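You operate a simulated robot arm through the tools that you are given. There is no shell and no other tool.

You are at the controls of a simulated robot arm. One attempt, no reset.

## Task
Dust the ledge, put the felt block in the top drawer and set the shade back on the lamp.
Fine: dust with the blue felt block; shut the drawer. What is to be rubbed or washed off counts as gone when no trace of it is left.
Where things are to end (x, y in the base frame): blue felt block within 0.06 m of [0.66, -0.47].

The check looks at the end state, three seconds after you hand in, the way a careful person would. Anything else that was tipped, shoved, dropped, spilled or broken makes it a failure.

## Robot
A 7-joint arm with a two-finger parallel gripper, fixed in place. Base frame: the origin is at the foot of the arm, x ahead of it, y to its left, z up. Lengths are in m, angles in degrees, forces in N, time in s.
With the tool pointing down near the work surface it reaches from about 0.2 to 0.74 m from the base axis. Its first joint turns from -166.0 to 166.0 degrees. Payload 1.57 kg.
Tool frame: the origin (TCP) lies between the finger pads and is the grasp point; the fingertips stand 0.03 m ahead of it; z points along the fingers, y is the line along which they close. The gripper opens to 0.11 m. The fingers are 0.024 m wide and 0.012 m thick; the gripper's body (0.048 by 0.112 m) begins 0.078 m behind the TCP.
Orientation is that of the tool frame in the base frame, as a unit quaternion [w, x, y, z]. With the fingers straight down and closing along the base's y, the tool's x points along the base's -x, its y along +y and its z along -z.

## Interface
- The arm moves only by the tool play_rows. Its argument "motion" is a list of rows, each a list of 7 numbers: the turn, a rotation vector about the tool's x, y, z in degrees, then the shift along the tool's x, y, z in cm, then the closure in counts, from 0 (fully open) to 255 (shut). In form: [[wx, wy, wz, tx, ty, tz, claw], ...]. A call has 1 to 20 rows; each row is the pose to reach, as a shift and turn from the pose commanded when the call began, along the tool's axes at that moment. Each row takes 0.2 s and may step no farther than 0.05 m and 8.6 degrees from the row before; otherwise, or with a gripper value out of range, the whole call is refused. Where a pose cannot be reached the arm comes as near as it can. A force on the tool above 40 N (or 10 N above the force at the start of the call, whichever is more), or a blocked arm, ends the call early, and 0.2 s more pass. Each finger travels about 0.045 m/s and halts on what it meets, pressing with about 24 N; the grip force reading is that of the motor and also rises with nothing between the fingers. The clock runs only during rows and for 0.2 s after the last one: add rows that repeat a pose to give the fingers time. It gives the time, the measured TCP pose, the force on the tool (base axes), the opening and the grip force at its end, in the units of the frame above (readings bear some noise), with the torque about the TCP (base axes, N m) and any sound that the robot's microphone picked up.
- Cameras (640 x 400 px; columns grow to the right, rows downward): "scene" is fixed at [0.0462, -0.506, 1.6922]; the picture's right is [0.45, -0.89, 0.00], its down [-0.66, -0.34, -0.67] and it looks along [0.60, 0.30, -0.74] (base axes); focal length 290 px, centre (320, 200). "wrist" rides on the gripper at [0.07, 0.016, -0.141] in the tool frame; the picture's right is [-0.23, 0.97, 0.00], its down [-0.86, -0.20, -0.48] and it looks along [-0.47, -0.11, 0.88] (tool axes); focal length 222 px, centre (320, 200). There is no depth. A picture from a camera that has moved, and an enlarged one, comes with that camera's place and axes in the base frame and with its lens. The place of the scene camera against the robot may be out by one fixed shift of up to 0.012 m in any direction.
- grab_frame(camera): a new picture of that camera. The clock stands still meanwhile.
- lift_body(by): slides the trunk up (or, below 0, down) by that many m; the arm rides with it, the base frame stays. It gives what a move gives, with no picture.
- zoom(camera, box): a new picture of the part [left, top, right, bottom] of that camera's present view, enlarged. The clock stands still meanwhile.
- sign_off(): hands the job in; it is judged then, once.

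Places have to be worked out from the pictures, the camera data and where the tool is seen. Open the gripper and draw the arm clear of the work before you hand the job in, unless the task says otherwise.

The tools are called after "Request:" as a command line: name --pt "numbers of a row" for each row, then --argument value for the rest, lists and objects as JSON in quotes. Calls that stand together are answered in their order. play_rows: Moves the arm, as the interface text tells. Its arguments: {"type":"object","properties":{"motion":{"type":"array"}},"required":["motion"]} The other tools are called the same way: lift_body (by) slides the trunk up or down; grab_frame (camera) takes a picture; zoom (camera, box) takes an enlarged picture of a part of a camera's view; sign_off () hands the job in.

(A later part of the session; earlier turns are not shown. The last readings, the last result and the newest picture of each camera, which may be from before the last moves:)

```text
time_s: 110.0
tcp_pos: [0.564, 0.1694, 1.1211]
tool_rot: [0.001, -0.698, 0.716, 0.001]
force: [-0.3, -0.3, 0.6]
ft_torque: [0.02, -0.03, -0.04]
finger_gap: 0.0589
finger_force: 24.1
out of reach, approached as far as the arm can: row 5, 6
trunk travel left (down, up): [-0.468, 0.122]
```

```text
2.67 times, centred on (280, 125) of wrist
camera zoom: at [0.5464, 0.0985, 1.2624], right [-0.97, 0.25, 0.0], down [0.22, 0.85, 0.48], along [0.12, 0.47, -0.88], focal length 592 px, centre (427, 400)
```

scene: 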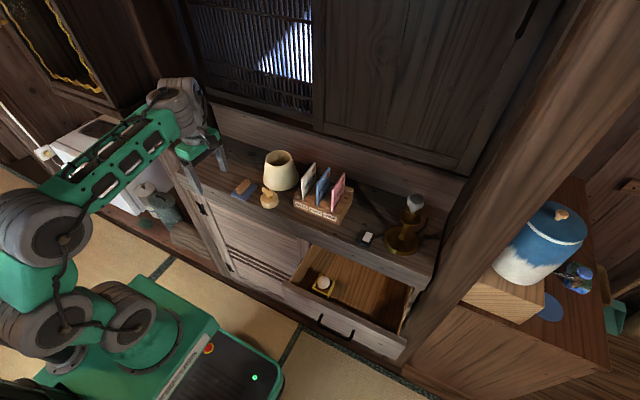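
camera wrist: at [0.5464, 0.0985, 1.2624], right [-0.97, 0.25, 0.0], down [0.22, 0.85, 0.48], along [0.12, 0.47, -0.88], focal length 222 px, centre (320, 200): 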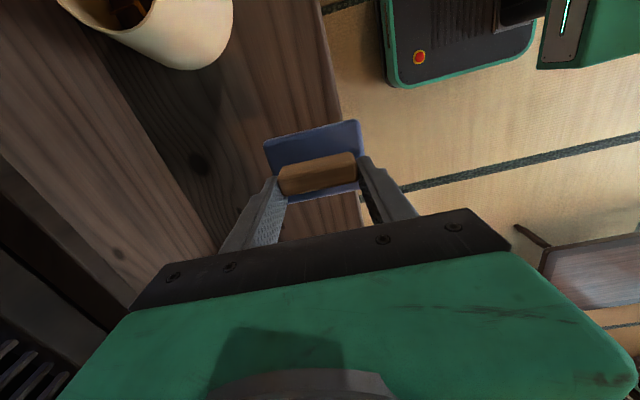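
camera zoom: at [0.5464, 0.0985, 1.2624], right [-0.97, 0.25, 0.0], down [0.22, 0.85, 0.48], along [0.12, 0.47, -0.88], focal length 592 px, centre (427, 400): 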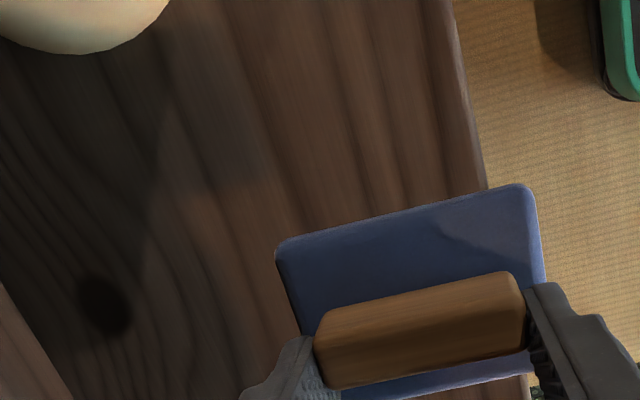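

The dusted surface shows no trace. Now I'll carry the felt back from the ledge and across to in front of the open drawer at y≈−0.45, staying at z≈1.12.

Request:
play_rows --pt "0 0 0 0.1 4.7 0 255" --pt "0 0 0 0.2 9.4 0 255" --pt "0 0 0 0.35 14 0 255" --pt "0 0 0 5 13.9 0 255" --pt "0 0 0 9.8 13.8 0 255" --pt "0 0 0 14.6 13.7 0 255" --pt "0 0 0 19.4 13.5 0 255" --pt "0 0 0 24.2 13.4 0 255" --pt "0 0 0 29 13.3 0 255" --pt "0 0 0 33.8 13.2 0 255" --pt "0 0 0 38.6 13 0 255" --pt "0 0 0 43.4 12.9 0 255" --pt "0 0 0 48.2 12.8 0 255" --pt "0 0 0 53 12.6 0 255" --pt "0 0 0 57.8 12.5 0 255" --pt "0 0 0 62 12.4 0 255" --pt "0 0 0 62 12.4 0 255"

Request:
grab_frame --camera "scene"

Request:
grab_frame --camera "wrist"

```text
time_s: 113.6
tcp_pos: [0.4266, -0.4481, 1.1159]
tool_rot: [0.002, -0.698, 0.716, 0.004]
force: [0.1, 0.1, 0.5]
ft_torque: [0.0, 0.0, -0.03]
finger_gap: 0.0592
finger_force: 23.8
trunk travel left (down, up): [-0.468, 0.122]
```

```text
taken
```

scene: 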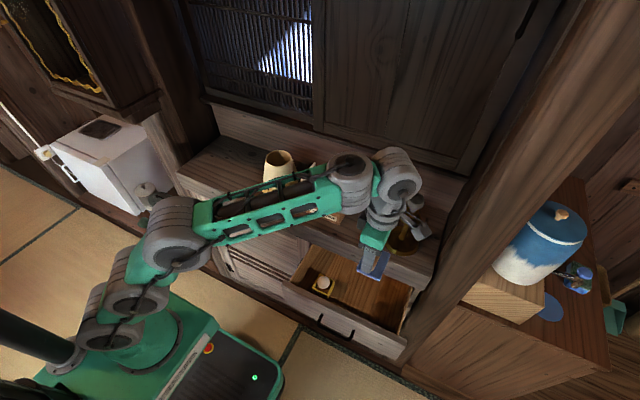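

```text
taken
camera wrist: at [0.4075, -0.5186, 1.2575], right [-0.97, 0.25, 0.0], down [0.22, 0.85, 0.48], along [0.12, 0.47, -0.87], focal length 222 px, centre (320, 200)
```

wrist: 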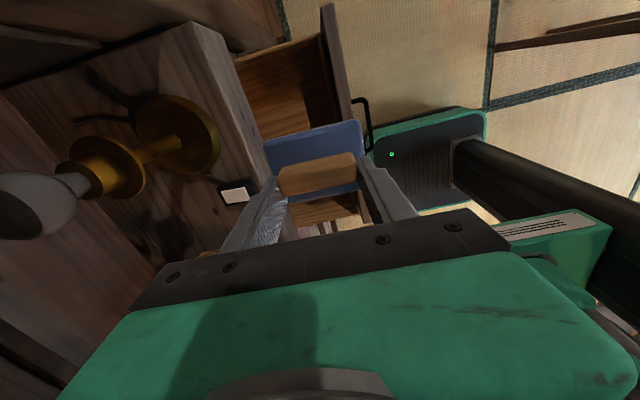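

All clear. I'll lower the trunk 0.12 m, then shift to x≈0.45, y≈−0.457 and descend into the drawer.

Request:
lift_body --by -0.12

Request:
play_rows --pt "0 0 0 0.8 -2.3 3 255" --pt "0 0 0 0.8 -2.3 7 255" --pt "0 0 0 0.8 -2.3 11 255" --pt "0 0 0 0.8 -2.3 15 255" --pt "0 0 0 0.8 -2.3 15 255"

Request:
zoom --camera "scene" --box '[270, 180, 440, 350]'

Request:
grab_frame --camera "wrist"

```text
time_s: 115.1
tcp_pos: [0.4242, -0.4474, 0.9953]
tool_rot: [0.001, -0.698, 0.716, 0.004]
force: [-0.2, 0.2, 0.2]
ft_torque: [0.01, -0.04, -0.01]
finger_gap: 0.0588
finger_force: 23.7
trunk travel left (down, up): [-0.348, 0.242]
```

```text
time_s: 116.3
tcp_pos: [0.448, -0.4544, 0.847]
tool_rot: [0.0, -0.698, 0.716, 0.004]
force: [0.7, -1.1, -0.9]
ft_torque: [0.04, 0.01, 0.0]
finger_gap: 0.0591
finger_force: 24.2
trunk travel left (down, up): [-0.348, 0.242]
```

```text
2.35 times, centred on (355, 265) of scene
camera zoom: at [0.0462, -0.506, 1.6922], right [0.45, -0.89, 0.0], down [-0.66, -0.34, -0.67], along [0.6, 0.3, -0.74], focal length 682 px, centre (238, 47)
```

zoom: 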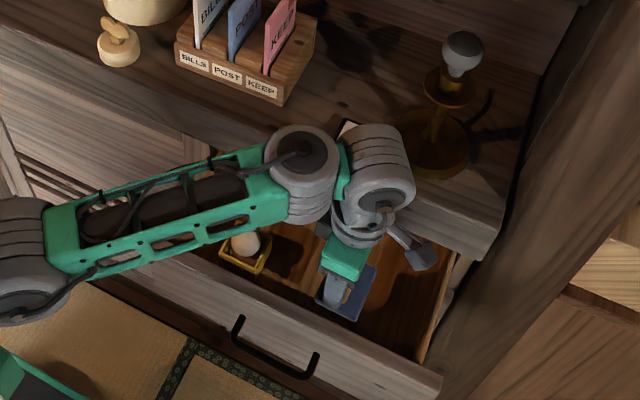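

```text
taken
camera wrist: at [0.43, -0.5246, 0.9879], right [-0.97, 0.25, 0.01], down [0.22, 0.85, 0.48], along [0.12, 0.47, -0.87], focal length 222 px, centre (320, 200)
```

wrist: 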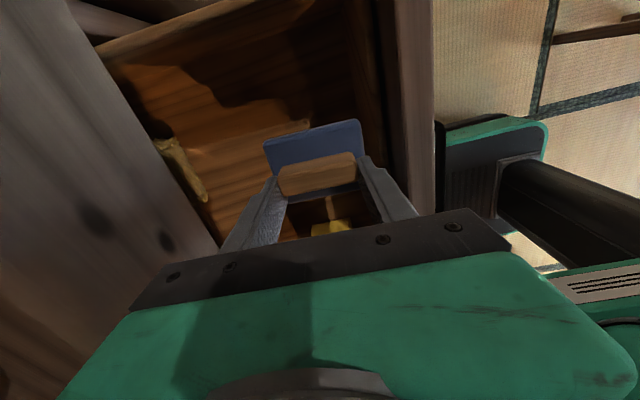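

No contact so far (z=0.847). I'll lower gently to about 0.80 and check the force.

Request:
play_rows --pt "0 0 0 0 0 1.2 255" --pt "0 0 0 0 0 2.4 255" --pt "0 0 0 0 0 3.4 255" --pt "0 0 0 0 0 4.2 255" --pt "0 0 0 0 0 4.7 255" --pt "0 0 0 0 0 4.7 255"

Request:
grab_frame --camera "wrist"

```text
time_s: 117.7
tcp_pos: [0.4476, -0.4551, 0.7991]
tool_rot: [0.002, -0.698, 0.716, 0.003]
force: [0.3, 0.4, -1.4]
ft_torque: [0.0, -0.01, -0.02]
finger_gap: 0.0593
finger_force: 24.1
trunk travel left (down, up): [-0.348, 0.242]
```

```text
taken
camera wrist: at [0.4294, -0.5256, 0.9405], right [-0.97, 0.25, 0.0], down [0.22, 0.85, 0.48], along [0.12, 0.47, -0.87], focal length 222 px, centre (320, 200)
```

wrist: 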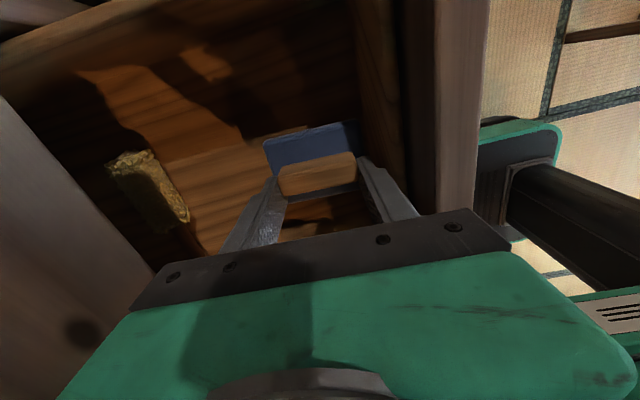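

Still free, and the yellow object at the back is well clear of the felt. Lowering further in small steps.

Request:
play_rows --pt "0 0 0 0 0 0.5 255" --pt "0 0 0 0 0 1.0 255" --pt "0 0 0 0 0 1.5 255" --pt "0 0 0 0 0 2.0 255" --pt "0 0 0 0 0 2.4 255" --pt "0 0 0 0 0 2.4 255"

Request:
grab_frame --camera "wrist"

```text
time_s: 119.1
tcp_pos: [0.4483, -0.4546, 0.7746]
tool_rot: [0.002, -0.698, 0.716, 0.004]
force: [-0.5, -0.3, -1.2]
ft_torque: [-0.02, -0.02, -0.02]
finger_gap: 0.0589
finger_force: 23.6
trunk travel left (down, up): [-0.348, 0.242]
```

```text
taken
camera wrist: at [0.4297, -0.5257, 0.9154], right [-0.97, 0.25, 0.0], down [0.22, 0.85, 0.48], along [0.12, 0.47, -0.87], focal length 222 px, centre (320, 200)
```

wrist: 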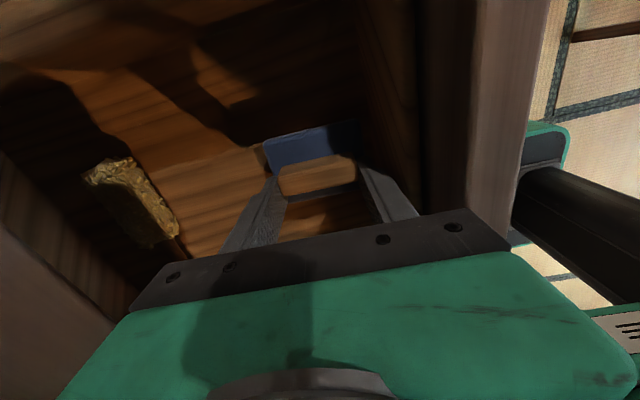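

Nearly at the bottom. I'll shift 1 cm in +x to keep the gripper body clear of the drawer front, then keep lowering.

Request:
play_rows --pt "0 0 0 0 -0.9 0 255" --pt "0 0 0 0 -0.9 0.4 255" --pt "0 0 0 0 -0.9 0.8 255" --pt "0 0 0 0 -0.9 1.2 255" --pt "0 0 0 0 -0.9 1.2 255"

Request:
zoom --camera "scene" --box '[310, 210, 430, 330]'

Request:
zoom --camera "wrist" --box '[220, 90, 560, 260]'

```text
time_s: 120.3
tcp_pos: [0.456, -0.4532, 0.7625]
tool_rot: [0.002, -0.698, 0.717, 0.004]
force: [0.2, 0.0, 0.6]
ft_torque: [-0.04, 0.02, 0.0]
finger_gap: 0.0588
finger_force: 23.8
trunk travel left (down, up): [-0.348, 0.242]
```

```text
3.33 times, centred on (370, 270) of scene
camera zoom: at [0.0462, -0.506, 1.6922], right [0.45, -0.89, 0.0], down [-0.66, -0.34, -0.67], along [0.6, 0.3, -0.74], focal length 967 px, centre (153, -33)
```

zoom: 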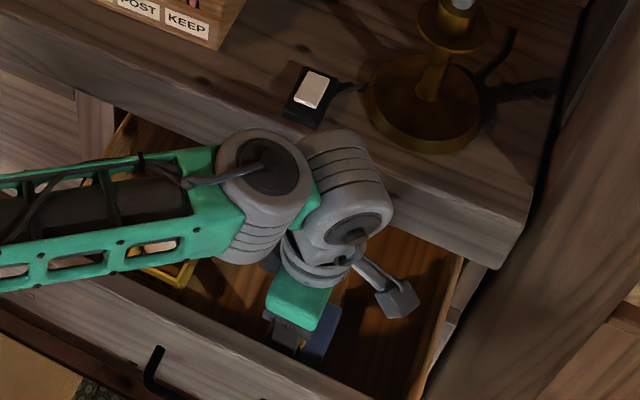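

```text
1.88 times, centred on (390, 175) of wrist
camera zoom: at [0.4386, -0.5253, 0.904], right [-0.97, 0.25, 0.01], down [0.22, 0.85, 0.48], along [0.12, 0.47, -0.87], focal length 418 px, centre (188, 247)
```

zoom: 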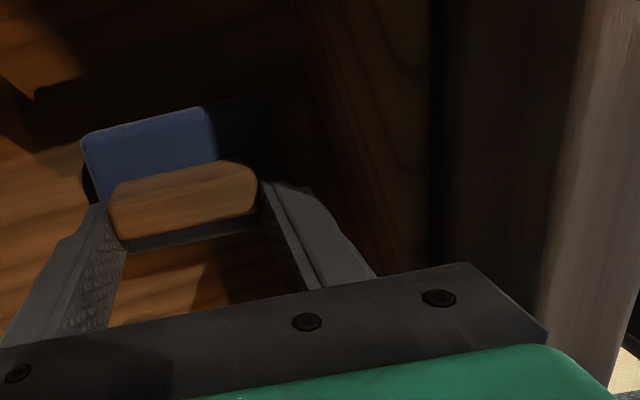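

Force is still zero. I'll continue lowering in 3 mm steps until contact.

Request:
play_rows --pt "0 0 0 0 0 0.3 255" --pt "0 0 0 0 0 0.6 255" --pt "0 0 0 0 0 0.9 255" --pt "0 0 0 0 0 1.1 255"

Request:
zoom --camera "wrist" --box '[220, 90, 560, 260]'

```text
time_s: 121.3
tcp_pos: [0.4572, -0.455, 0.751]
tool_rot: [0.002, -0.698, 0.716, 0.003]
force: [0.0, -0.5, 0.1]
ft_torque: [-0.05, -0.05, -0.01]
finger_gap: 0.0589
finger_force: 24.1
trunk travel left (down, up): [-0.348, 0.242]
```

```text
1.88 times, centred on (390, 175) of wrist
camera zoom: at [0.4389, -0.5257, 0.893], right [-0.97, 0.25, 0.0], down [0.22, 0.85, 0.48], along [0.12, 0.47, -0.87], focal length 418 px, centre (188, 247)
```

zoom: 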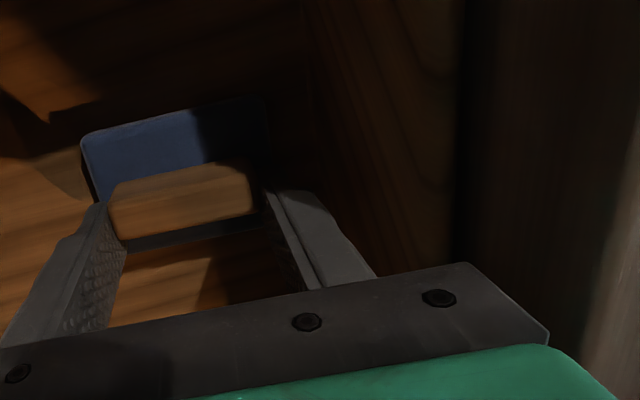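

Request:
play_rows --pt "0 0 0 0 0 0.25 255" --pt "0 0 0 0 0 0.5 255" --pt "0 0 0 0 0 0.75 255" --pt "0 0 0 0 0 0.9 255"

Request:
zoom --camera "wrist" --box '[220, 90, 560, 260]'

```text
time_s: 122.3
tcp_pos: [0.4568, -0.4554, 0.7478]
tool_rot: [0.001, -0.698, 0.716, -0.002]
force: [3.9, 1.1, 39.5]
ft_torque: [-0.12, 0.39, 0.15]
finger_gap: 0.059
finger_force: 24.1
trunk travel left (down, up): [-0.348, 0.242]
```

```text
1.88 times, centred on (390, 175) of wrist
camera zoom: at [0.438, -0.5252, 0.8905], right [-0.97, 0.25, 0.0], down [0.22, 0.85, 0.48], along [0.12, 0.46, -0.88], focal length 418 px, centre (188, 247)
```

zoom: 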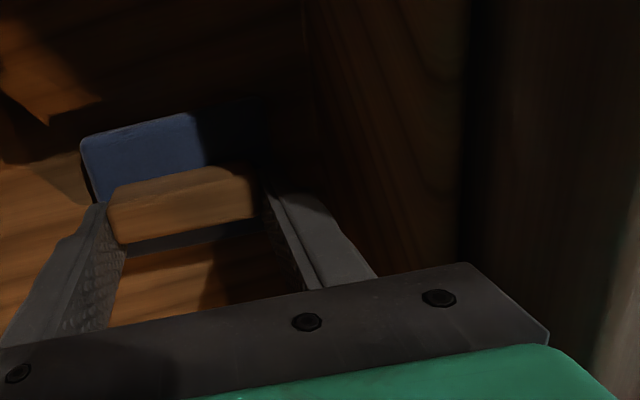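

Contact with the drawer floor (39 N). I'll ease up 4 mm, release modestly and rise straight out.

Request:
play_rows --pt "0 0 0 0 0 -0.4 255" --pt "0 0 0 0 0 -0.4 80" --pt "0 0 0 0 0 -0.4 80" --pt "0 0 0 0 0 -0.4 80" --pt "0 0 0 0 0 -2.5 80" --pt "0 0 0 0 0 -6 80" --pt "0 0 0 0 0 -10.5 80" --pt "0 0 0 0 0 -15 80" --pt "0 0 0 0 0 -19.5 80" --pt "0 0 0 0 2 -23.5 80" --pt "0 0 0 0 2 -23.5 80"

Request:
grab_frame --camera "wrist"

Request:
grab_frame --camera "scene"

```text
time_s: 124.7
tcp_pos: [0.435, -0.4555, 0.9784]
tool_rot: [0.002, -0.698, 0.716, 0.003]
force: [-0.3, 1.0, 0.7]
ft_torque: [-0.01, -0.04, 0.04]
finger_gap: 0.0758
finger_force: 0.1
trunk travel left (down, up): [-0.348, 0.242]
```

```text
taken
camera wrist: at [0.4171, -0.5266, 1.1201], right [-0.97, 0.25, 0.0], down [0.22, 0.85, 0.48], along [0.12, 0.47, -0.88], focal length 222 px, centre (320, 200)
```

wrist: 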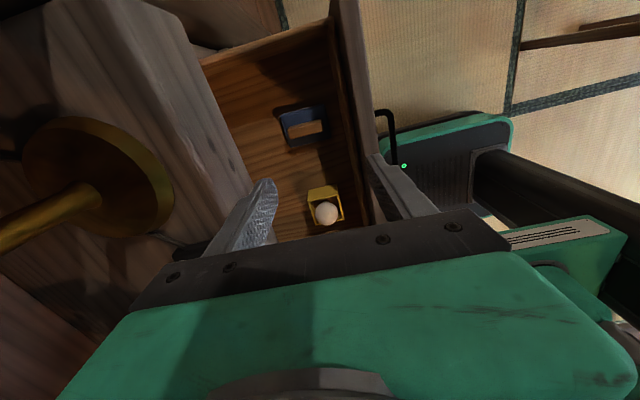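

```text
taken
```

scene: 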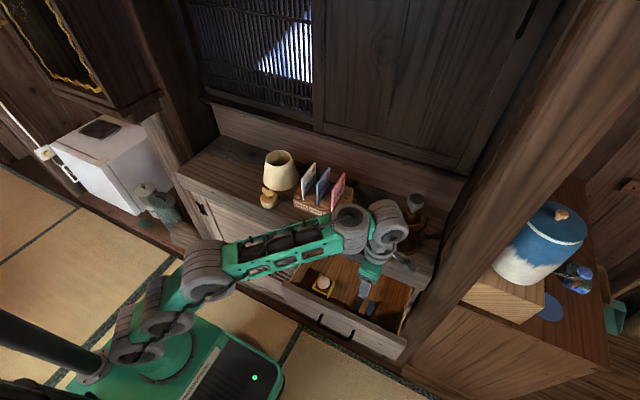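

The felt sits in the drawer at about (0.465, −0.457) with the drawer out about 0.187 m, so it will end near x≈0.65. To close, I'll go in front of the handle with the gripper open and descend, ready to push the bar.

Request:
play_rows --pt "0 0 0 -0.8 4.3 0 0" --pt "0 0 0 -1.6 8.6 0 0" --pt "0 0 0 -2.4 13 0 0" --pt "0 0 0 -3.2 17.3 0 0" --pt "0 0 0 -3.96 21.6 0 0" --pt "0 0 0 -3.96 21.6 4 0" --pt "0 0 0 -3.96 21.6 8 0" --pt "0 0 0 -3.96 21.6 12 0" --pt "0 0 0 -3.96 21.6 16 0" --pt "0 0 0 -3.96 21.6 20.5 0" --pt "0 0 0 -3.96 21.6 20.5 0"

Request:
grab_frame --camera "wrist"

Request:
zoom --camera "scene" --box '[240, 180, 440, 370]'

```text
time_s: 127.1
tcp_pos: [0.2198, -0.4095, 0.773]
tool_rot: [0.002, -0.697, 0.717, 0.004]
force: [-0.5, -0.1, 0.3]
ft_torque: [-0.02, 0.03, 0.0]
finger_gap: 0.1101
finger_force: 0.1
trunk travel left (down, up): [-0.348, 0.242]
```

```text
taken
camera wrist: at [0.2029, -0.4808, 0.9138], right [-0.97, 0.25, 0.0], down [0.22, 0.85, 0.48], along [0.12, 0.47, -0.87], focal length 222 px, centre (320, 200)
```

wrist: 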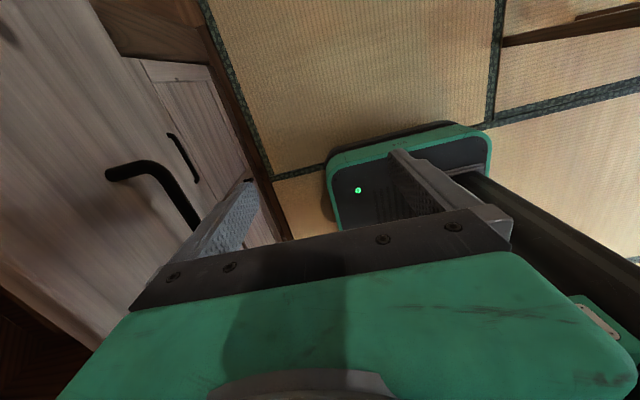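

```text
2.11 times, centred on (340, 275) of scene
camera zoom: at [0.0462, -0.506, 1.6922], right [0.45, -0.89, 0.0], down [-0.66, -0.34, -0.67], along [0.6, 0.3, -0.74], focal length 611 px, centre (278, 42)
```

zoom: 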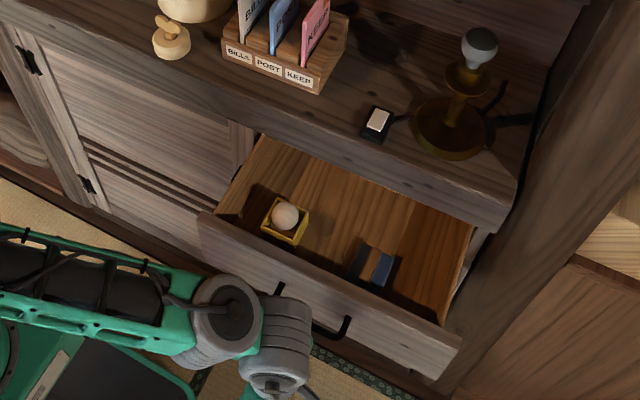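

The finger stands in front of the bar. I'll push in +x slowly, 1 cm per row, to avoid jolting the ball.

Request:
play_rows --pt "0 0 0 -0.03 -1.2 0 0" --pt "0 0 0 -0.06 -2.4 0 0" --pt "0 0 0 -0.09 -3.4 0 0" --pt "0 0 0 -0.11 -4.2 0 0" --pt "0 0 0 -0.13 -5 0 0" --pt "0 0 0 -0.15 -6 0 0" --pt "0 0 0 -0.18 -7 0 0" --pt "0 0 0 -0.2 -8 0 0" --pt "0 0 0 -0.23 -9 0 0" --pt "0 0 0 -0.25 -10 0 0" --pt "0 0 0 -0.28 -11 0 0" --pt "0 0 0 -0.3 -12 0 0" --pt "0 0 0 -0.33 -13 0 0" --pt "0 0 0 -0.35 -14 0 0" --pt "0 0 0 -0.38 -15 0 0" --pt "0 0 0 -0.41 -16 0 0" --pt "0 0 0 -0.43 -17 0 0" --pt "0 0 0 -0.46 -18 0 0"

Request:
zoom --camera "scene" --box '[240, 180, 440, 370]'

```text
time_s: 130.9
tcp_pos: [0.4024, -0.4104, 0.7742]
tool_rot: [0.001, -0.698, 0.716, 0.003]
force: [0.1, -0.4, -0.4]
ft_torque: [-0.02, 0.0, 0.01]
finger_gap: 0.1099
finger_force: 0.1
trunk travel left (down, up): [-0.348, 0.242]
```

```text
2.11 times, centred on (340, 275) of scene
camera zoom: at [0.0462, -0.506, 1.6922], right [0.45, -0.89, 0.0], down [-0.66, -0.34, -0.67], along [0.6, 0.3, -0.74], focal length 611 px, centre (278, 42)
```

zoom: 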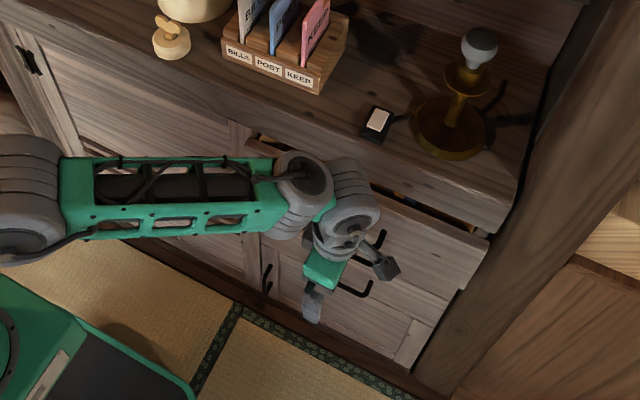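

The drawer is closing smoothly with about 4–5 cm left. I'll push on until it seats.

Request:
play_rows --pt "0 0 0 -0.03 -1 0 0" --pt "0 0 0 -0.05 -2 0 0" --pt "0 0 0 -0.08 -3 0 0" --pt "0 0 0 -0.1 -3.7 0 0" --pt "0 0 0 -0.11 -4.3 0 0" --pt "0 0 0 -0.12 -4.8 0 0" --pt "0 0 0 -0.12 -4.8 0 0"

Request:
zoom --camera "scene" --box '[240, 180, 440, 370]'

Request:
grab_frame --camera "wrist"

```text
time_s: 132.5
tcp_pos: [0.449, -0.4077, 0.7728]
tool_rot: [0.002, -0.696, 0.718, 0.004]
force: [-9.6, -2.6, -1.4]
ft_torque: [-0.04, 0.16, -0.06]
finger_gap: 0.1011
finger_force: 0.0
trunk travel left (down, up): [-0.348, 0.242]
```

```text
2.11 times, centred on (340, 275) of scene
camera zoom: at [0.0462, -0.506, 1.6922], right [0.45, -0.89, 0.0], down [-0.66, -0.34, -0.67], along [0.6, 0.3, -0.74], focal length 611 px, centre (278, 42)
```

zoom: 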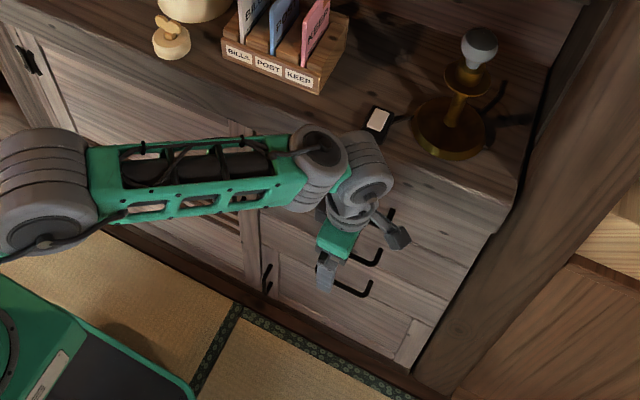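

```text
taken
camera wrist: at [0.4306, -0.4793, 0.914], right [-0.97, 0.25, 0.01], down [0.23, 0.84, 0.49], along [0.12, 0.47, -0.87], focal length 222 px, centre (320, 200)
```

wrist: 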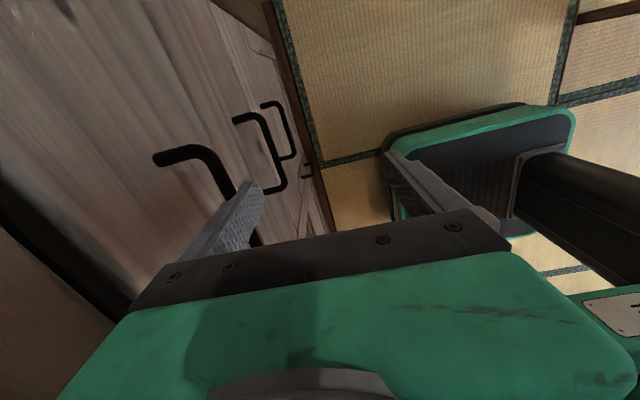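

The drawer is shut (the push force appeared and no gap shows). I'll back off from the handle, rise, and raise the trunk to look at the shade and lamp.

Request:
play_rows --pt "0 0 0 0.05 2 0 0" --pt "0 0 0 0.1 5 0 0" --pt "0 0 0 0.15 8 -2 0" --pt "0 0 0 0.2 10 -6 0" --pt "0 0 0 0.2 10 -10.5 0" --pt "0 0 0 0.2 10 -15 0" --pt "0 0 0 0.2 10 -19.5 0" --pt "0 0 0 0.2 10 -19.5 0"

Request:
lift_body --by 0.18

Request:
grab_frame --camera "scene"

Request:
zoom --camera "scene" --box '[290, 200, 450, 370]'

Request:
zoom --camera "scene" --box '[340, 180, 460, 260]'

Request:
grab_frame --camera "wrist"

```text
time_s: 134.3
tcp_pos: [0.3484, -0.4111, 0.9682]
tool_rot: [0.001, -0.698, 0.717, 0.004]
force: [0.1, 0.9, -0.6]
ft_torque: [-0.01, 0.01, 0.05]
finger_gap: 0.1101
finger_force: 0.1
trunk travel left (down, up): [-0.348, 0.242]
```

```text
time_s: 136.3
tcp_pos: [0.3488, -0.4114, 1.1488]
tool_rot: [0.002, -0.698, 0.717, 0.004]
force: [0.1, -1.0, 0.3]
ft_torque: [0.02, 0.0, -0.02]
finger_gap: 0.11
finger_force: 0.0
trunk travel left (down, up): [-0.528, 0.062]
```

```text
taken
```

scene: 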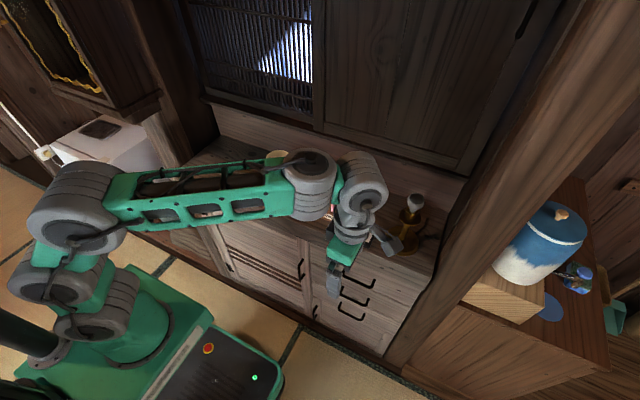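

```text
2.35 times, centred on (370, 285) of scene
camera zoom: at [0.0462, -0.506, 1.6922], right [0.45, -0.89, 0.0], down [-0.66, -0.34, -0.67], along [0.6, 0.3, -0.74], focal length 682 px, centre (202, 0)
```

zoom: 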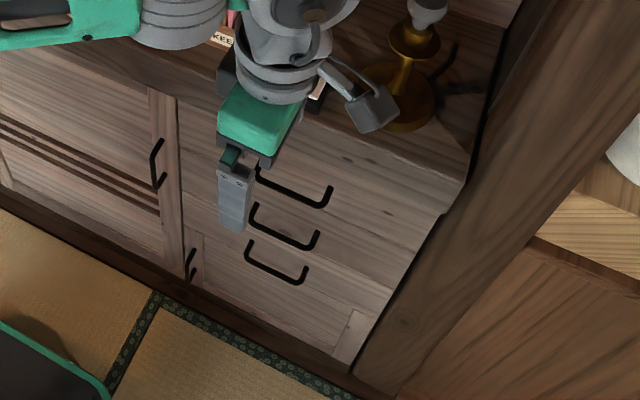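

```text
5.00 times, centred on (400, 220) of scene
camera zoom: at [0.0462, -0.506, 1.6922], right [0.45, -0.89, 0.0], down [-0.66, -0.34, -0.67], along [0.6, 0.3, -0.74], focal length 1450 px, centre (-80, 100)
```

zoom: 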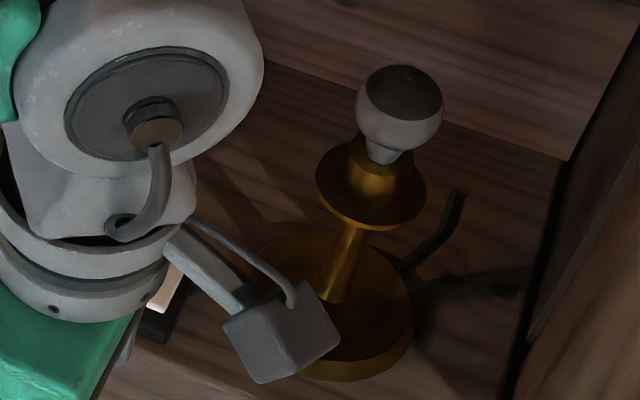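

```text
taken
camera wrist: at [0.3315, -0.4823, 1.289], right [-0.97, 0.25, 0.0], down [0.22, 0.85, 0.48], along [0.12, 0.47, -0.87], focal length 222 px, centre (320, 200)
```

wrist: 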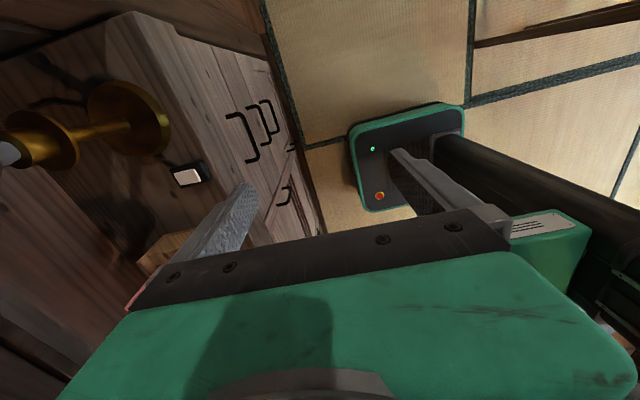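

The drawer is flush. The lamp is near (0.612, −0.503): collar disc about 6 cm wide at z≈1.06, bulb 4.5 cm wide reaching z≈1.15. Now I'll go above the shade to see its inside ring.

Request:
play_rows --pt "0 0 0 -4.7 -0.4 -1 0" --pt "0 0 0 -9.5 -0.8 -2 0" --pt "0 0 0 -14.3 -1.3 -3 0" --pt "0 0 0 -19.1 -1.7 -4 0" --pt "0 0 0 -23.9 -2.1 -5 0" --pt "0 0 0 -28.7 -2.5 -5.5 0" --pt "0 0 0 -33.5 -3 -5.5 0" --pt "0 0 0 -38.3 -3.4 -5.5 0" --pt "0 0 0 -43.1 -3.9 -5.5 0" --pt "0 0 0 -43.2 -8.7 -5.5 0" --pt "0 0 0 -43.3 -13.5 -5.5 0" --pt "0 0 0 -43.4 -18.3 -5.5 0" --pt "0 0 0 -43.5 -23.1 -5.5 0" --pt "0 0 0 -43.7 -27.9 -5.5 0" --pt "0 0 0 -43.7 -27.9 -5.5 0"

Request:
grab_frame --camera "wrist"

Request:
zoom --camera "wrist" --box '[180, 50, 380, 200]'

```text
time_s: 139.5
tcp_pos: [0.6397, 0.0167, 1.2043]
tool_rot: [0.003, -0.698, 0.716, 0.005]
force: [0.6, -0.1, 0.1]
ft_torque: [0.04, 0.01, -0.01]
finger_gap: 0.1099
finger_force: 0.1
trunk travel left (down, up): [-0.528, 0.062]
```

```text
taken
camera wrist: at [0.6224, -0.0537, 1.3459], right [-0.97, 0.25, 0.0], down [0.22, 0.85, 0.48], along [0.12, 0.47, -0.87], focal length 222 px, centre (320, 200)
```

wrist: 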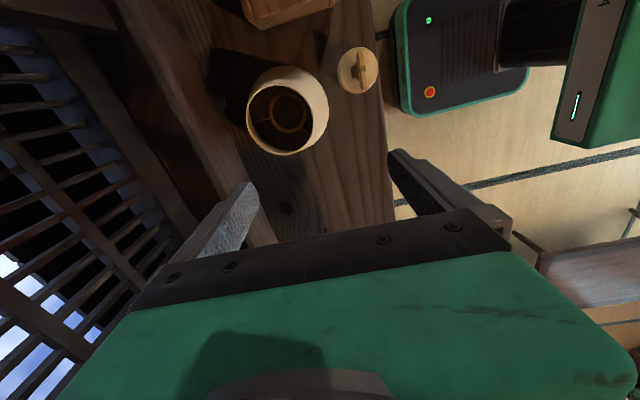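

```text
2.67 times, centred on (280, 125) of wrist
camera zoom: at [0.6224, -0.0537, 1.3459], right [-0.97, 0.25, 0.0], down [0.22, 0.85, 0.48], along [0.12, 0.47, -0.87], focal length 592 px, centre (427, 400)
```

zoom: 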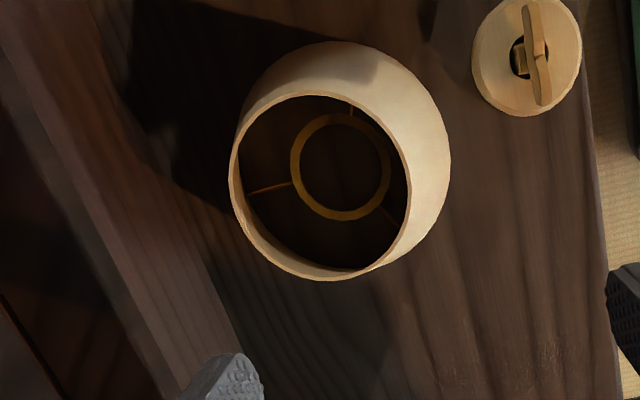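

The shade has a ring near its bottom (inner about 5.4 cm, outer about 6.5 cm) on three spokes, axis at (0.690, −0.017), rim z≈1.03, rim diameter about 9.3 cm. The lamp is at r≈0.79, so the hand must pitch outward; I'll pinch the rim wall from its left side. First: trunk up and yaw back to nominal.

Request:
lift_body --by 0.06

Request:
play_rows --pt "0 0 8.2 0 1 0.5 0" --pt "0 0 16.4 0 2 1 0" --pt "0 0 24.6 0 3 1.5 0" --pt "0 0 32.8 0 4 2 0" --pt "0 0 41 0 5 2.5 0" --pt "0 0 49.2 0 6 3 0" --pt "0 0 57.4 0 6 3 0" --pt "0 0 65.6 0 6 3 0" --pt "0 0 73.8 0 6 3 0" --pt "0 0 82 0 6 3 0" --pt "0 0 88.5 0 6 3 0" --pt "0 0 88.5 0 6 3 0"

Request:
grab_frame --camera "scene"

```text
time_s: 140.5
tcp_pos: [0.6412, 0.0184, 1.2645]
tool_rot: [0.002, -0.698, 0.716, 0.003]
force: [-0.2, 0.0, -0.4]
ft_torque: [-0.04, 0.0, 0.02]
finger_gap: 0.11
finger_force: 0.1
trunk travel left (down, up): [-0.588, 0.002]
```

```text
time_s: 143.1
tcp_pos: [0.5801, 0.0209, 1.2342]
tool_rot: [-0.001, 0.001, 1.0, 0.003]
force: [-0.8, -0.8, -0.2]
ft_torque: [0.04, -0.01, -0.01]
finger_gap: 0.11
finger_force: 0.0
trunk travel left (down, up): [-0.588, 0.002]
```

```text
taken
```

scene: 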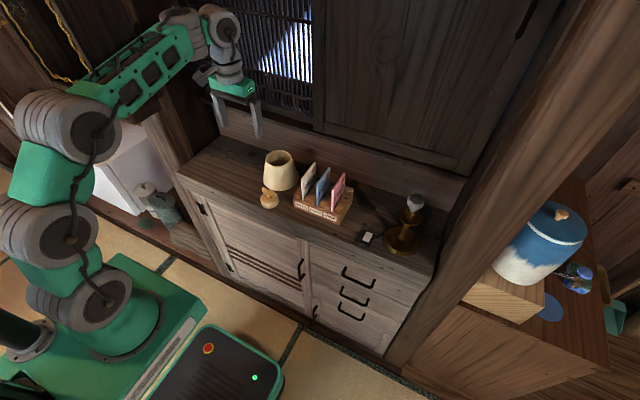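

Nominal yaw at (0.58, 0.02, 1.23). Now I'll test a forward pitch of 27° here, in small steps.

Request:
play_rows --pt "0 -7 0 0 0 0 0" --pt "0 -14 0 0 0 0 0" --pt "0 -21 0 0 0 0 0" --pt "0 -27 0 0 0 0 0" --pt "0 -27 0 0 0 0 0"

Request:
grab_frame --camera "wrist"

Request:
grab_frame --camera "scene"

```text
time_s: 144.3
tcp_pos: [0.5784, 0.0211, 1.2345]
tool_rot: [0.234, 0.001, 0.972, 0.005]
force: [0.3, -0.4, -0.4]
ft_torque: [0.01, -0.03, 0.02]
finger_gap: 0.1103
finger_force: 0.0
out of reach, approached as far as the arm can: row 3, 4
trunk travel left (down, up): [-0.588, 0.002]
```

```text
taken
camera wrist: at [0.4529, 0.0349, 1.33], right [0.2, 0.97, 0.11], down [0.54, -0.21, 0.81], along [0.81, -0.1, -0.57], focal length 222 px, centre (320, 200)
```

wrist: 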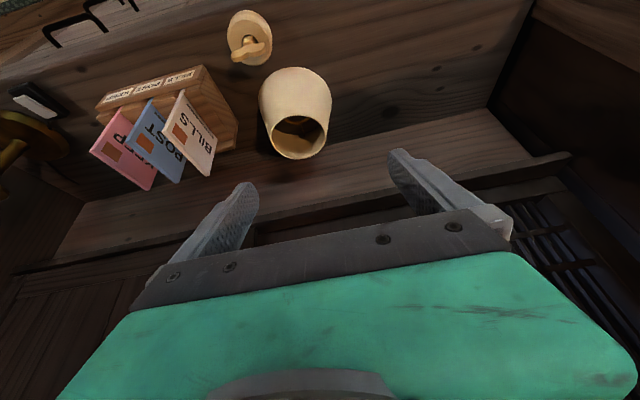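

```text
taken
```

scene: 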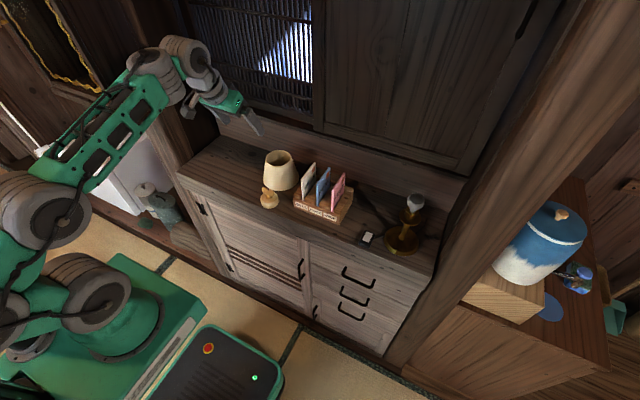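

The 27° pitch is reached here. Before touching the shade I'll test the whole approach at the lamp: first add a 13.6° roll to match the shade's wall, then swing over above the lamp's left side.

Request:
play_rows --pt "-6 0 3.1 0 0 0 0" --pt "-12.1 0 6.2 0 0 0 0" --pt "-12.1 0 6.2 0 0 0 0"

Request:
play_rows --pt "1.4 -0.74 2.74 -1.01 -3.88 -0.83 0" --pt "2.8 -1.49 5.48 -2.02 -7.77 -1.65 0" --pt "4.2 -2.23 8.2 -3.04 -11.65 -2.48 0" --pt "5.6 -2.98 11 -4.05 -15.5 -3.31 0" --pt "7 -3.72 13.7 -5.06 -19.4 -4.13 0" --pt "8.4 -4.46 16.5 -6.07 -23.3 -4.96 0" --pt "9.8 -5.2 19.2 -7.08 -27.2 -5.79 0" --pt "11.2 -5.95 21.9 -8.09 -31.1 -6.61 0" --pt "12.6 -6.7 24.7 -9.1 -35 -7.44 0" --pt "14 -7.44 27.4 -10.1 -38.8 -8.27 0" --pt "15.4 -8.2 30.2 -11.1 -42.7 -9.1 0" --pt "16.76 -8.93 32.9 -12.14 -46.6 -9.92 0" --pt "16.76 -8.93 32.9 -12.14 -46.6 -9.92 0"

Request:
grab_frame --camera "wrist"

Request:
grab_frame --camera "scene"

```text
time_s: 145.1
tcp_pos: [0.5805, 0.02, 1.2339]
tool_rot: [0.23, 0.029, 0.965, 0.119]
force: [-0.4, -0.3, 0.0]
ft_torque: [0.01, 0.0, 0.0]
finger_gap: 0.1101
finger_force: 0.0
trunk travel left (down, up): [-0.588, 0.002]
```

```text
time_s: 147.9
tcp_pos: [0.5898, -0.461, 1.2318]
tool_rot: [0.254, 0.342, 0.904, 0.035]
force: [-0.2, 0.6, -0.4]
ft_torque: [0.0, 0.02, 0.0]
finger_gap: 0.1101
finger_force: 0.1
out of reach, approached as far as the arm can: row 11, 12, 13
trunk travel left (down, up): [-0.588, 0.002]
```

```text
taken
camera wrist: at [0.4866, -0.3885, 1.3285], right [0.73, 0.6, 0.33], down [0.19, -0.64, 0.74], along [0.66, -0.47, -0.59], focal length 222 px, centre (320, 200)
```

wrist: 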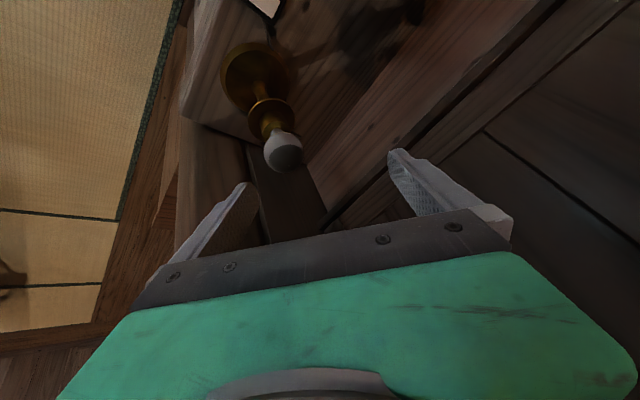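

```text
taken
```

scene: 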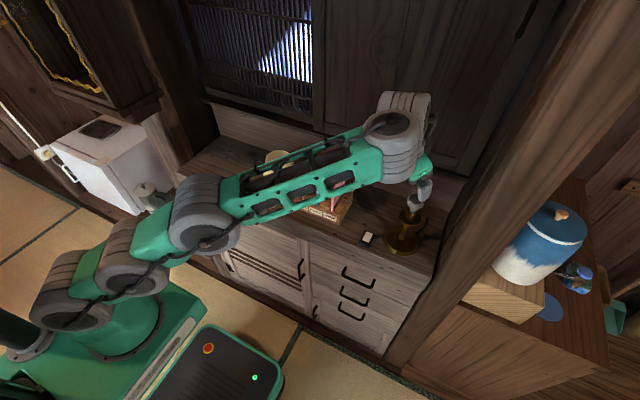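

The arm stops about 5 cm short at 27° pitch, so more pitch is needed there. I'll zoom on the lamp from this view to refine its position.

Request:
zoom --camera "wrist" --box '[190, 20, 350, 190]'

Request:
zoom --camera "scene" --box '[340, 80, 480, 270]'

```text
2.35 times, centred on (270, 105) of wrist
camera zoom: at [0.4866, -0.3885, 1.3285], right [0.73, 0.6, 0.33], down [0.19, -0.64, 0.74], along [0.66, -0.47, -0.59], focal length 523 px, centre (438, 424)
```

zoom: 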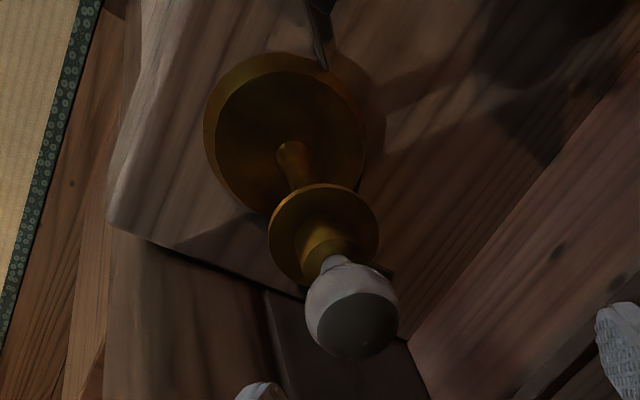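

```text
2.11 times, centred on (410, 175) of scene
camera zoom: at [0.0462, -0.506, 1.6922], right [0.45, -0.89, 0.0], down [-0.66, -0.34, -0.67], along [0.6, 0.3, -0.74], focal length 611 px, centre (130, 253)
```

zoom: 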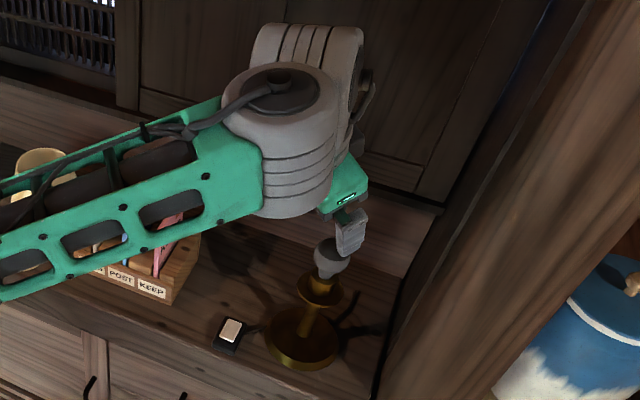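

The lamp axis refines to about (0.611, −0.496) from this view. I'll test 40° pitch and the planned start point above it, (0.640, −0.460, 1.255), still without the shade.

Request:
play_rows --pt "0 -5 0 -0.5 0.5 0 0" --pt "0 -10 0 -1.5 1.5 0.1 0" --pt "0 -13 0 -3 2.6 0.3 0" --pt "0 -13 0 -4.1 3.6 0.4 0" --pt "0 -13 0 -4.1 3.6 0.4 0"

Request:
zoom --camera "scene" --box '[340, 80, 480, 270]'

Request:
grab_frame --camera "wrist"

```text
time_s: 149.1
tcp_pos: [0.641, -0.4608, 1.2536]
tool_rot: [0.354, 0.344, 0.869, -0.003]
force: [0.0, -0.2, 0.4]
ft_torque: [-0.02, 0.0, -0.01]
finger_gap: 0.11
finger_force: 0.0
trunk travel left (down, up): [-0.588, 0.002]
```

```text
2.11 times, centred on (410, 175) of scene
camera zoom: at [0.0462, -0.506, 1.6922], right [0.45, -0.89, 0.0], down [-0.66, -0.34, -0.67], along [0.6, 0.3, -0.74], focal length 611 px, centre (130, 253)
```

zoom: 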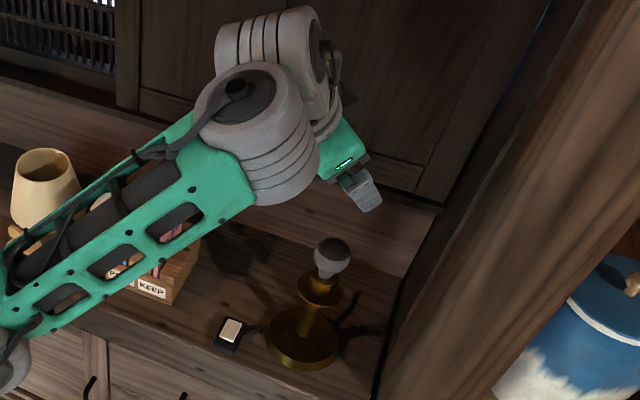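

```text
taken
camera wrist: at [0.528, -0.3736, 1.3207], right [0.7, 0.61, 0.37], down [0.02, -0.54, 0.84], along [0.71, -0.58, -0.39], focal length 222 px, centre (320, 200)
```

wrist: 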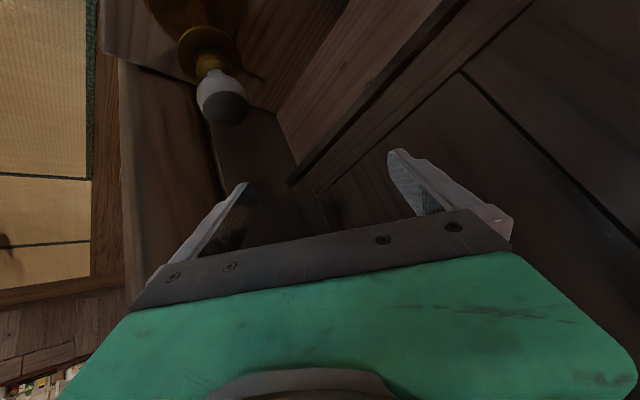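

Reachable at 40° pitch. Now I'll swing back to above the shade with the same hand attitude and set the finger opening to about 3.4 cm.

Request:
play_rows --pt "-2.11 0.82 -2.56 2.95 3.1 -0.79 0" --pt "-4.23 1.63 -5.12 5.89 6.2 -1.58 60" --pt "-6.34 2.45 -7.68 8.84 9.3 -2.37 120" --pt "-8.46 3.26 -10.24 11.8 12.4 -3.16 176" --pt "-10.57 4.08 -12.8 14.7 15.5 -3.95 176" --pt "-12.69 4.89 -15.36 17.7 18.6 -4.75 176" --pt "-14.8 5.71 -17.92 20.6 21.7 -5.54 176" --pt "-16.92 6.52 -20.48 23.6 24.8 -6.33 176" --pt "-19.03 7.34 -23.04 26.5 27.9 -7.12 176" --pt "-21.15 8.15 -25.6 29.5 31 -7.91 176" --pt "-23.26 8.97 -28.16 32.4 34.1 -8.7 176" --pt "-23.26 8.97 -28.16 32.4 34.1 -8.7 176"

Request:
grab_frame --camera "wrist"

Request:
grab_frame --camera "scene"

```text
time_s: 151.1
tcp_pos: [0.7232, -0.1378, 1.2725]
tool_rot: [0.33, 0.11, 0.934, 0.081]
force: [-58.7, 9.3, -13.6]
ft_torque: [-0.64, 1.06, 1.58]
finger_gap: 0.0313
finger_force: 0.0
out of reach, approached as far as the arm can: row 1, 2, 3, 4, 5, 6, 7, 8, 9
trunk travel left (down, up): [-0.588, 0.002]
stopped in row 9: the force on the tool passed its limit at 58 N (the readings are from after the stop); the commanded pose is now the measured one
```

```text
taken
camera wrist: at [0.5838, -0.1162, 1.3448], right [0.32, 0.88, 0.35], down [0.32, -0.45, 0.83], along [0.89, -0.15, -0.42], focal length 222 px, centre (320, 200)
```

wrist: 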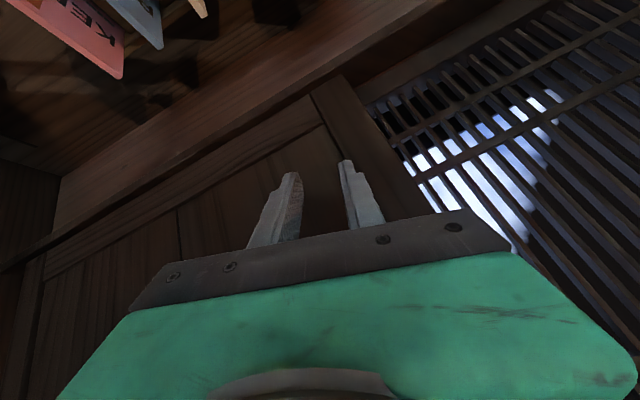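

```text
taken
```

scene: 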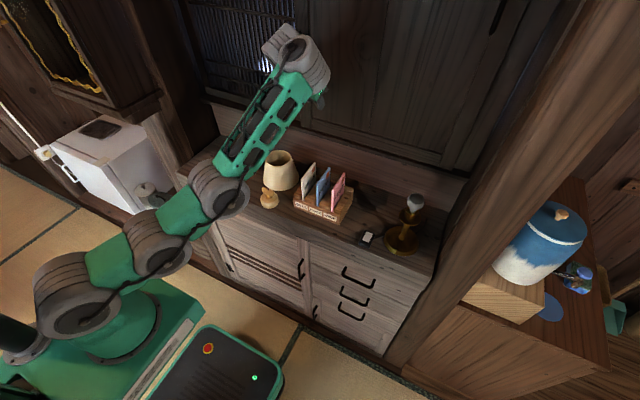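

The arm got stuck near full extension, swung wide and pressed against the back panel. I'll back straight off in −x now.

Request:
play_rows --pt "0 0 0 1.5 -0.3 -1.27 176" --pt "0 0 0 3.8 -0.76 -3.2 176" --pt "0 0 0 6.1 -1.2 -5.1 176" --pt "0 0 0 9.1 -1.8 -7.6 176" --pt "0 0 0 9.1 -1.8 -7.6 176"

Request:
grab_frame --camera "scene"

Request:
zoom --camera "scene" --box '[200, 0, 480, 180]'

```text
time_s: 152.2
tcp_pos: [0.7217, -0.1631, 1.2947]
tool_rot: [0.333, 0.117, 0.932, 0.084]
force: [0.3, 0.2, -1.4]
ft_torque: [0.03, -0.04, 0.03]
finger_gap: 0.0344
finger_force: 0.0
out of reach, approached as far as the arm can: row 1, 2, 3, 4, 5
trunk travel left (down, up): [-0.588, 0.002]
```

```text
taken
```

scene: 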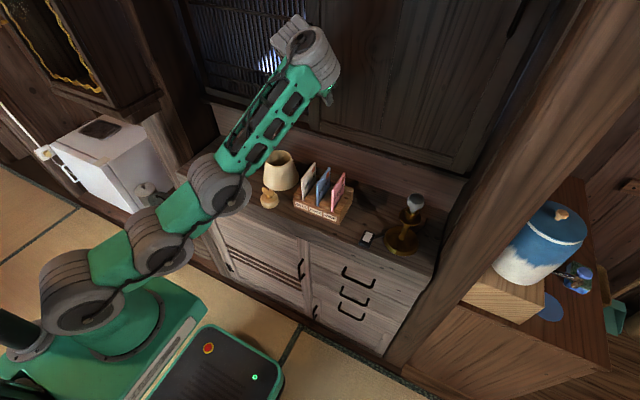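

```text
2.22 times, centred on (340, 90) of scene
camera zoom: at [0.0462, -0.506, 1.6922], right [0.45, -0.89, 0.0], down [-0.66, -0.34, -0.67], along [0.6, 0.3, -0.74], focal length 645 px, centre (276, 444)
```

zoom: 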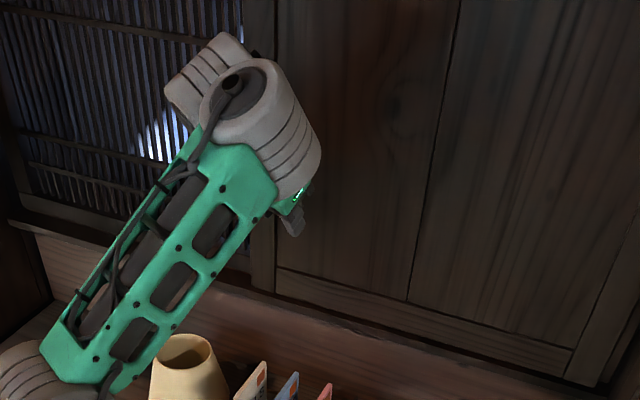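

The arm is stuck in an extended configuration, as in the earlier pitched cases. Reducing the pitch freed it before, so I'll un-pitch while commanding −x.

Request:
play_rows --pt "0 7 0 1 -0.2 -0.8 176" --pt "0 14 0 2 -0.4 -1.7 176" --pt "0 21 0 4 -0.8 -3.4 176" --pt "0 28 0 6 -1.2 -5 176" --pt "0 35 0 8 -1.6 -6.7 176" --pt "0 38 0 10 -2 -8.4 176" --pt "0 38 0 10 -2 -8.4 176"

Request:
grab_frame --camera "scene"

```text
time_s: 153.8
tcp_pos: [0.5291, -0.1323, 1.2031]
tool_rot: [0.008, 0.084, 0.99, 0.116]
force: [0.6, 0.9, 0.5]
ft_torque: [-0.05, -0.02, 0.02]
finger_gap: 0.0341
finger_force: 0.0
out of reach, approached as far as the arm can: row 2, 3, 4, 5, 6, 7
trunk travel left (down, up): [-0.588, 0.002]
```

```text
taken
```

scene: 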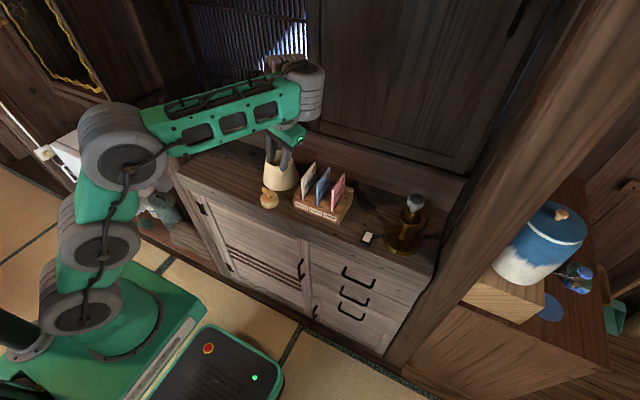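

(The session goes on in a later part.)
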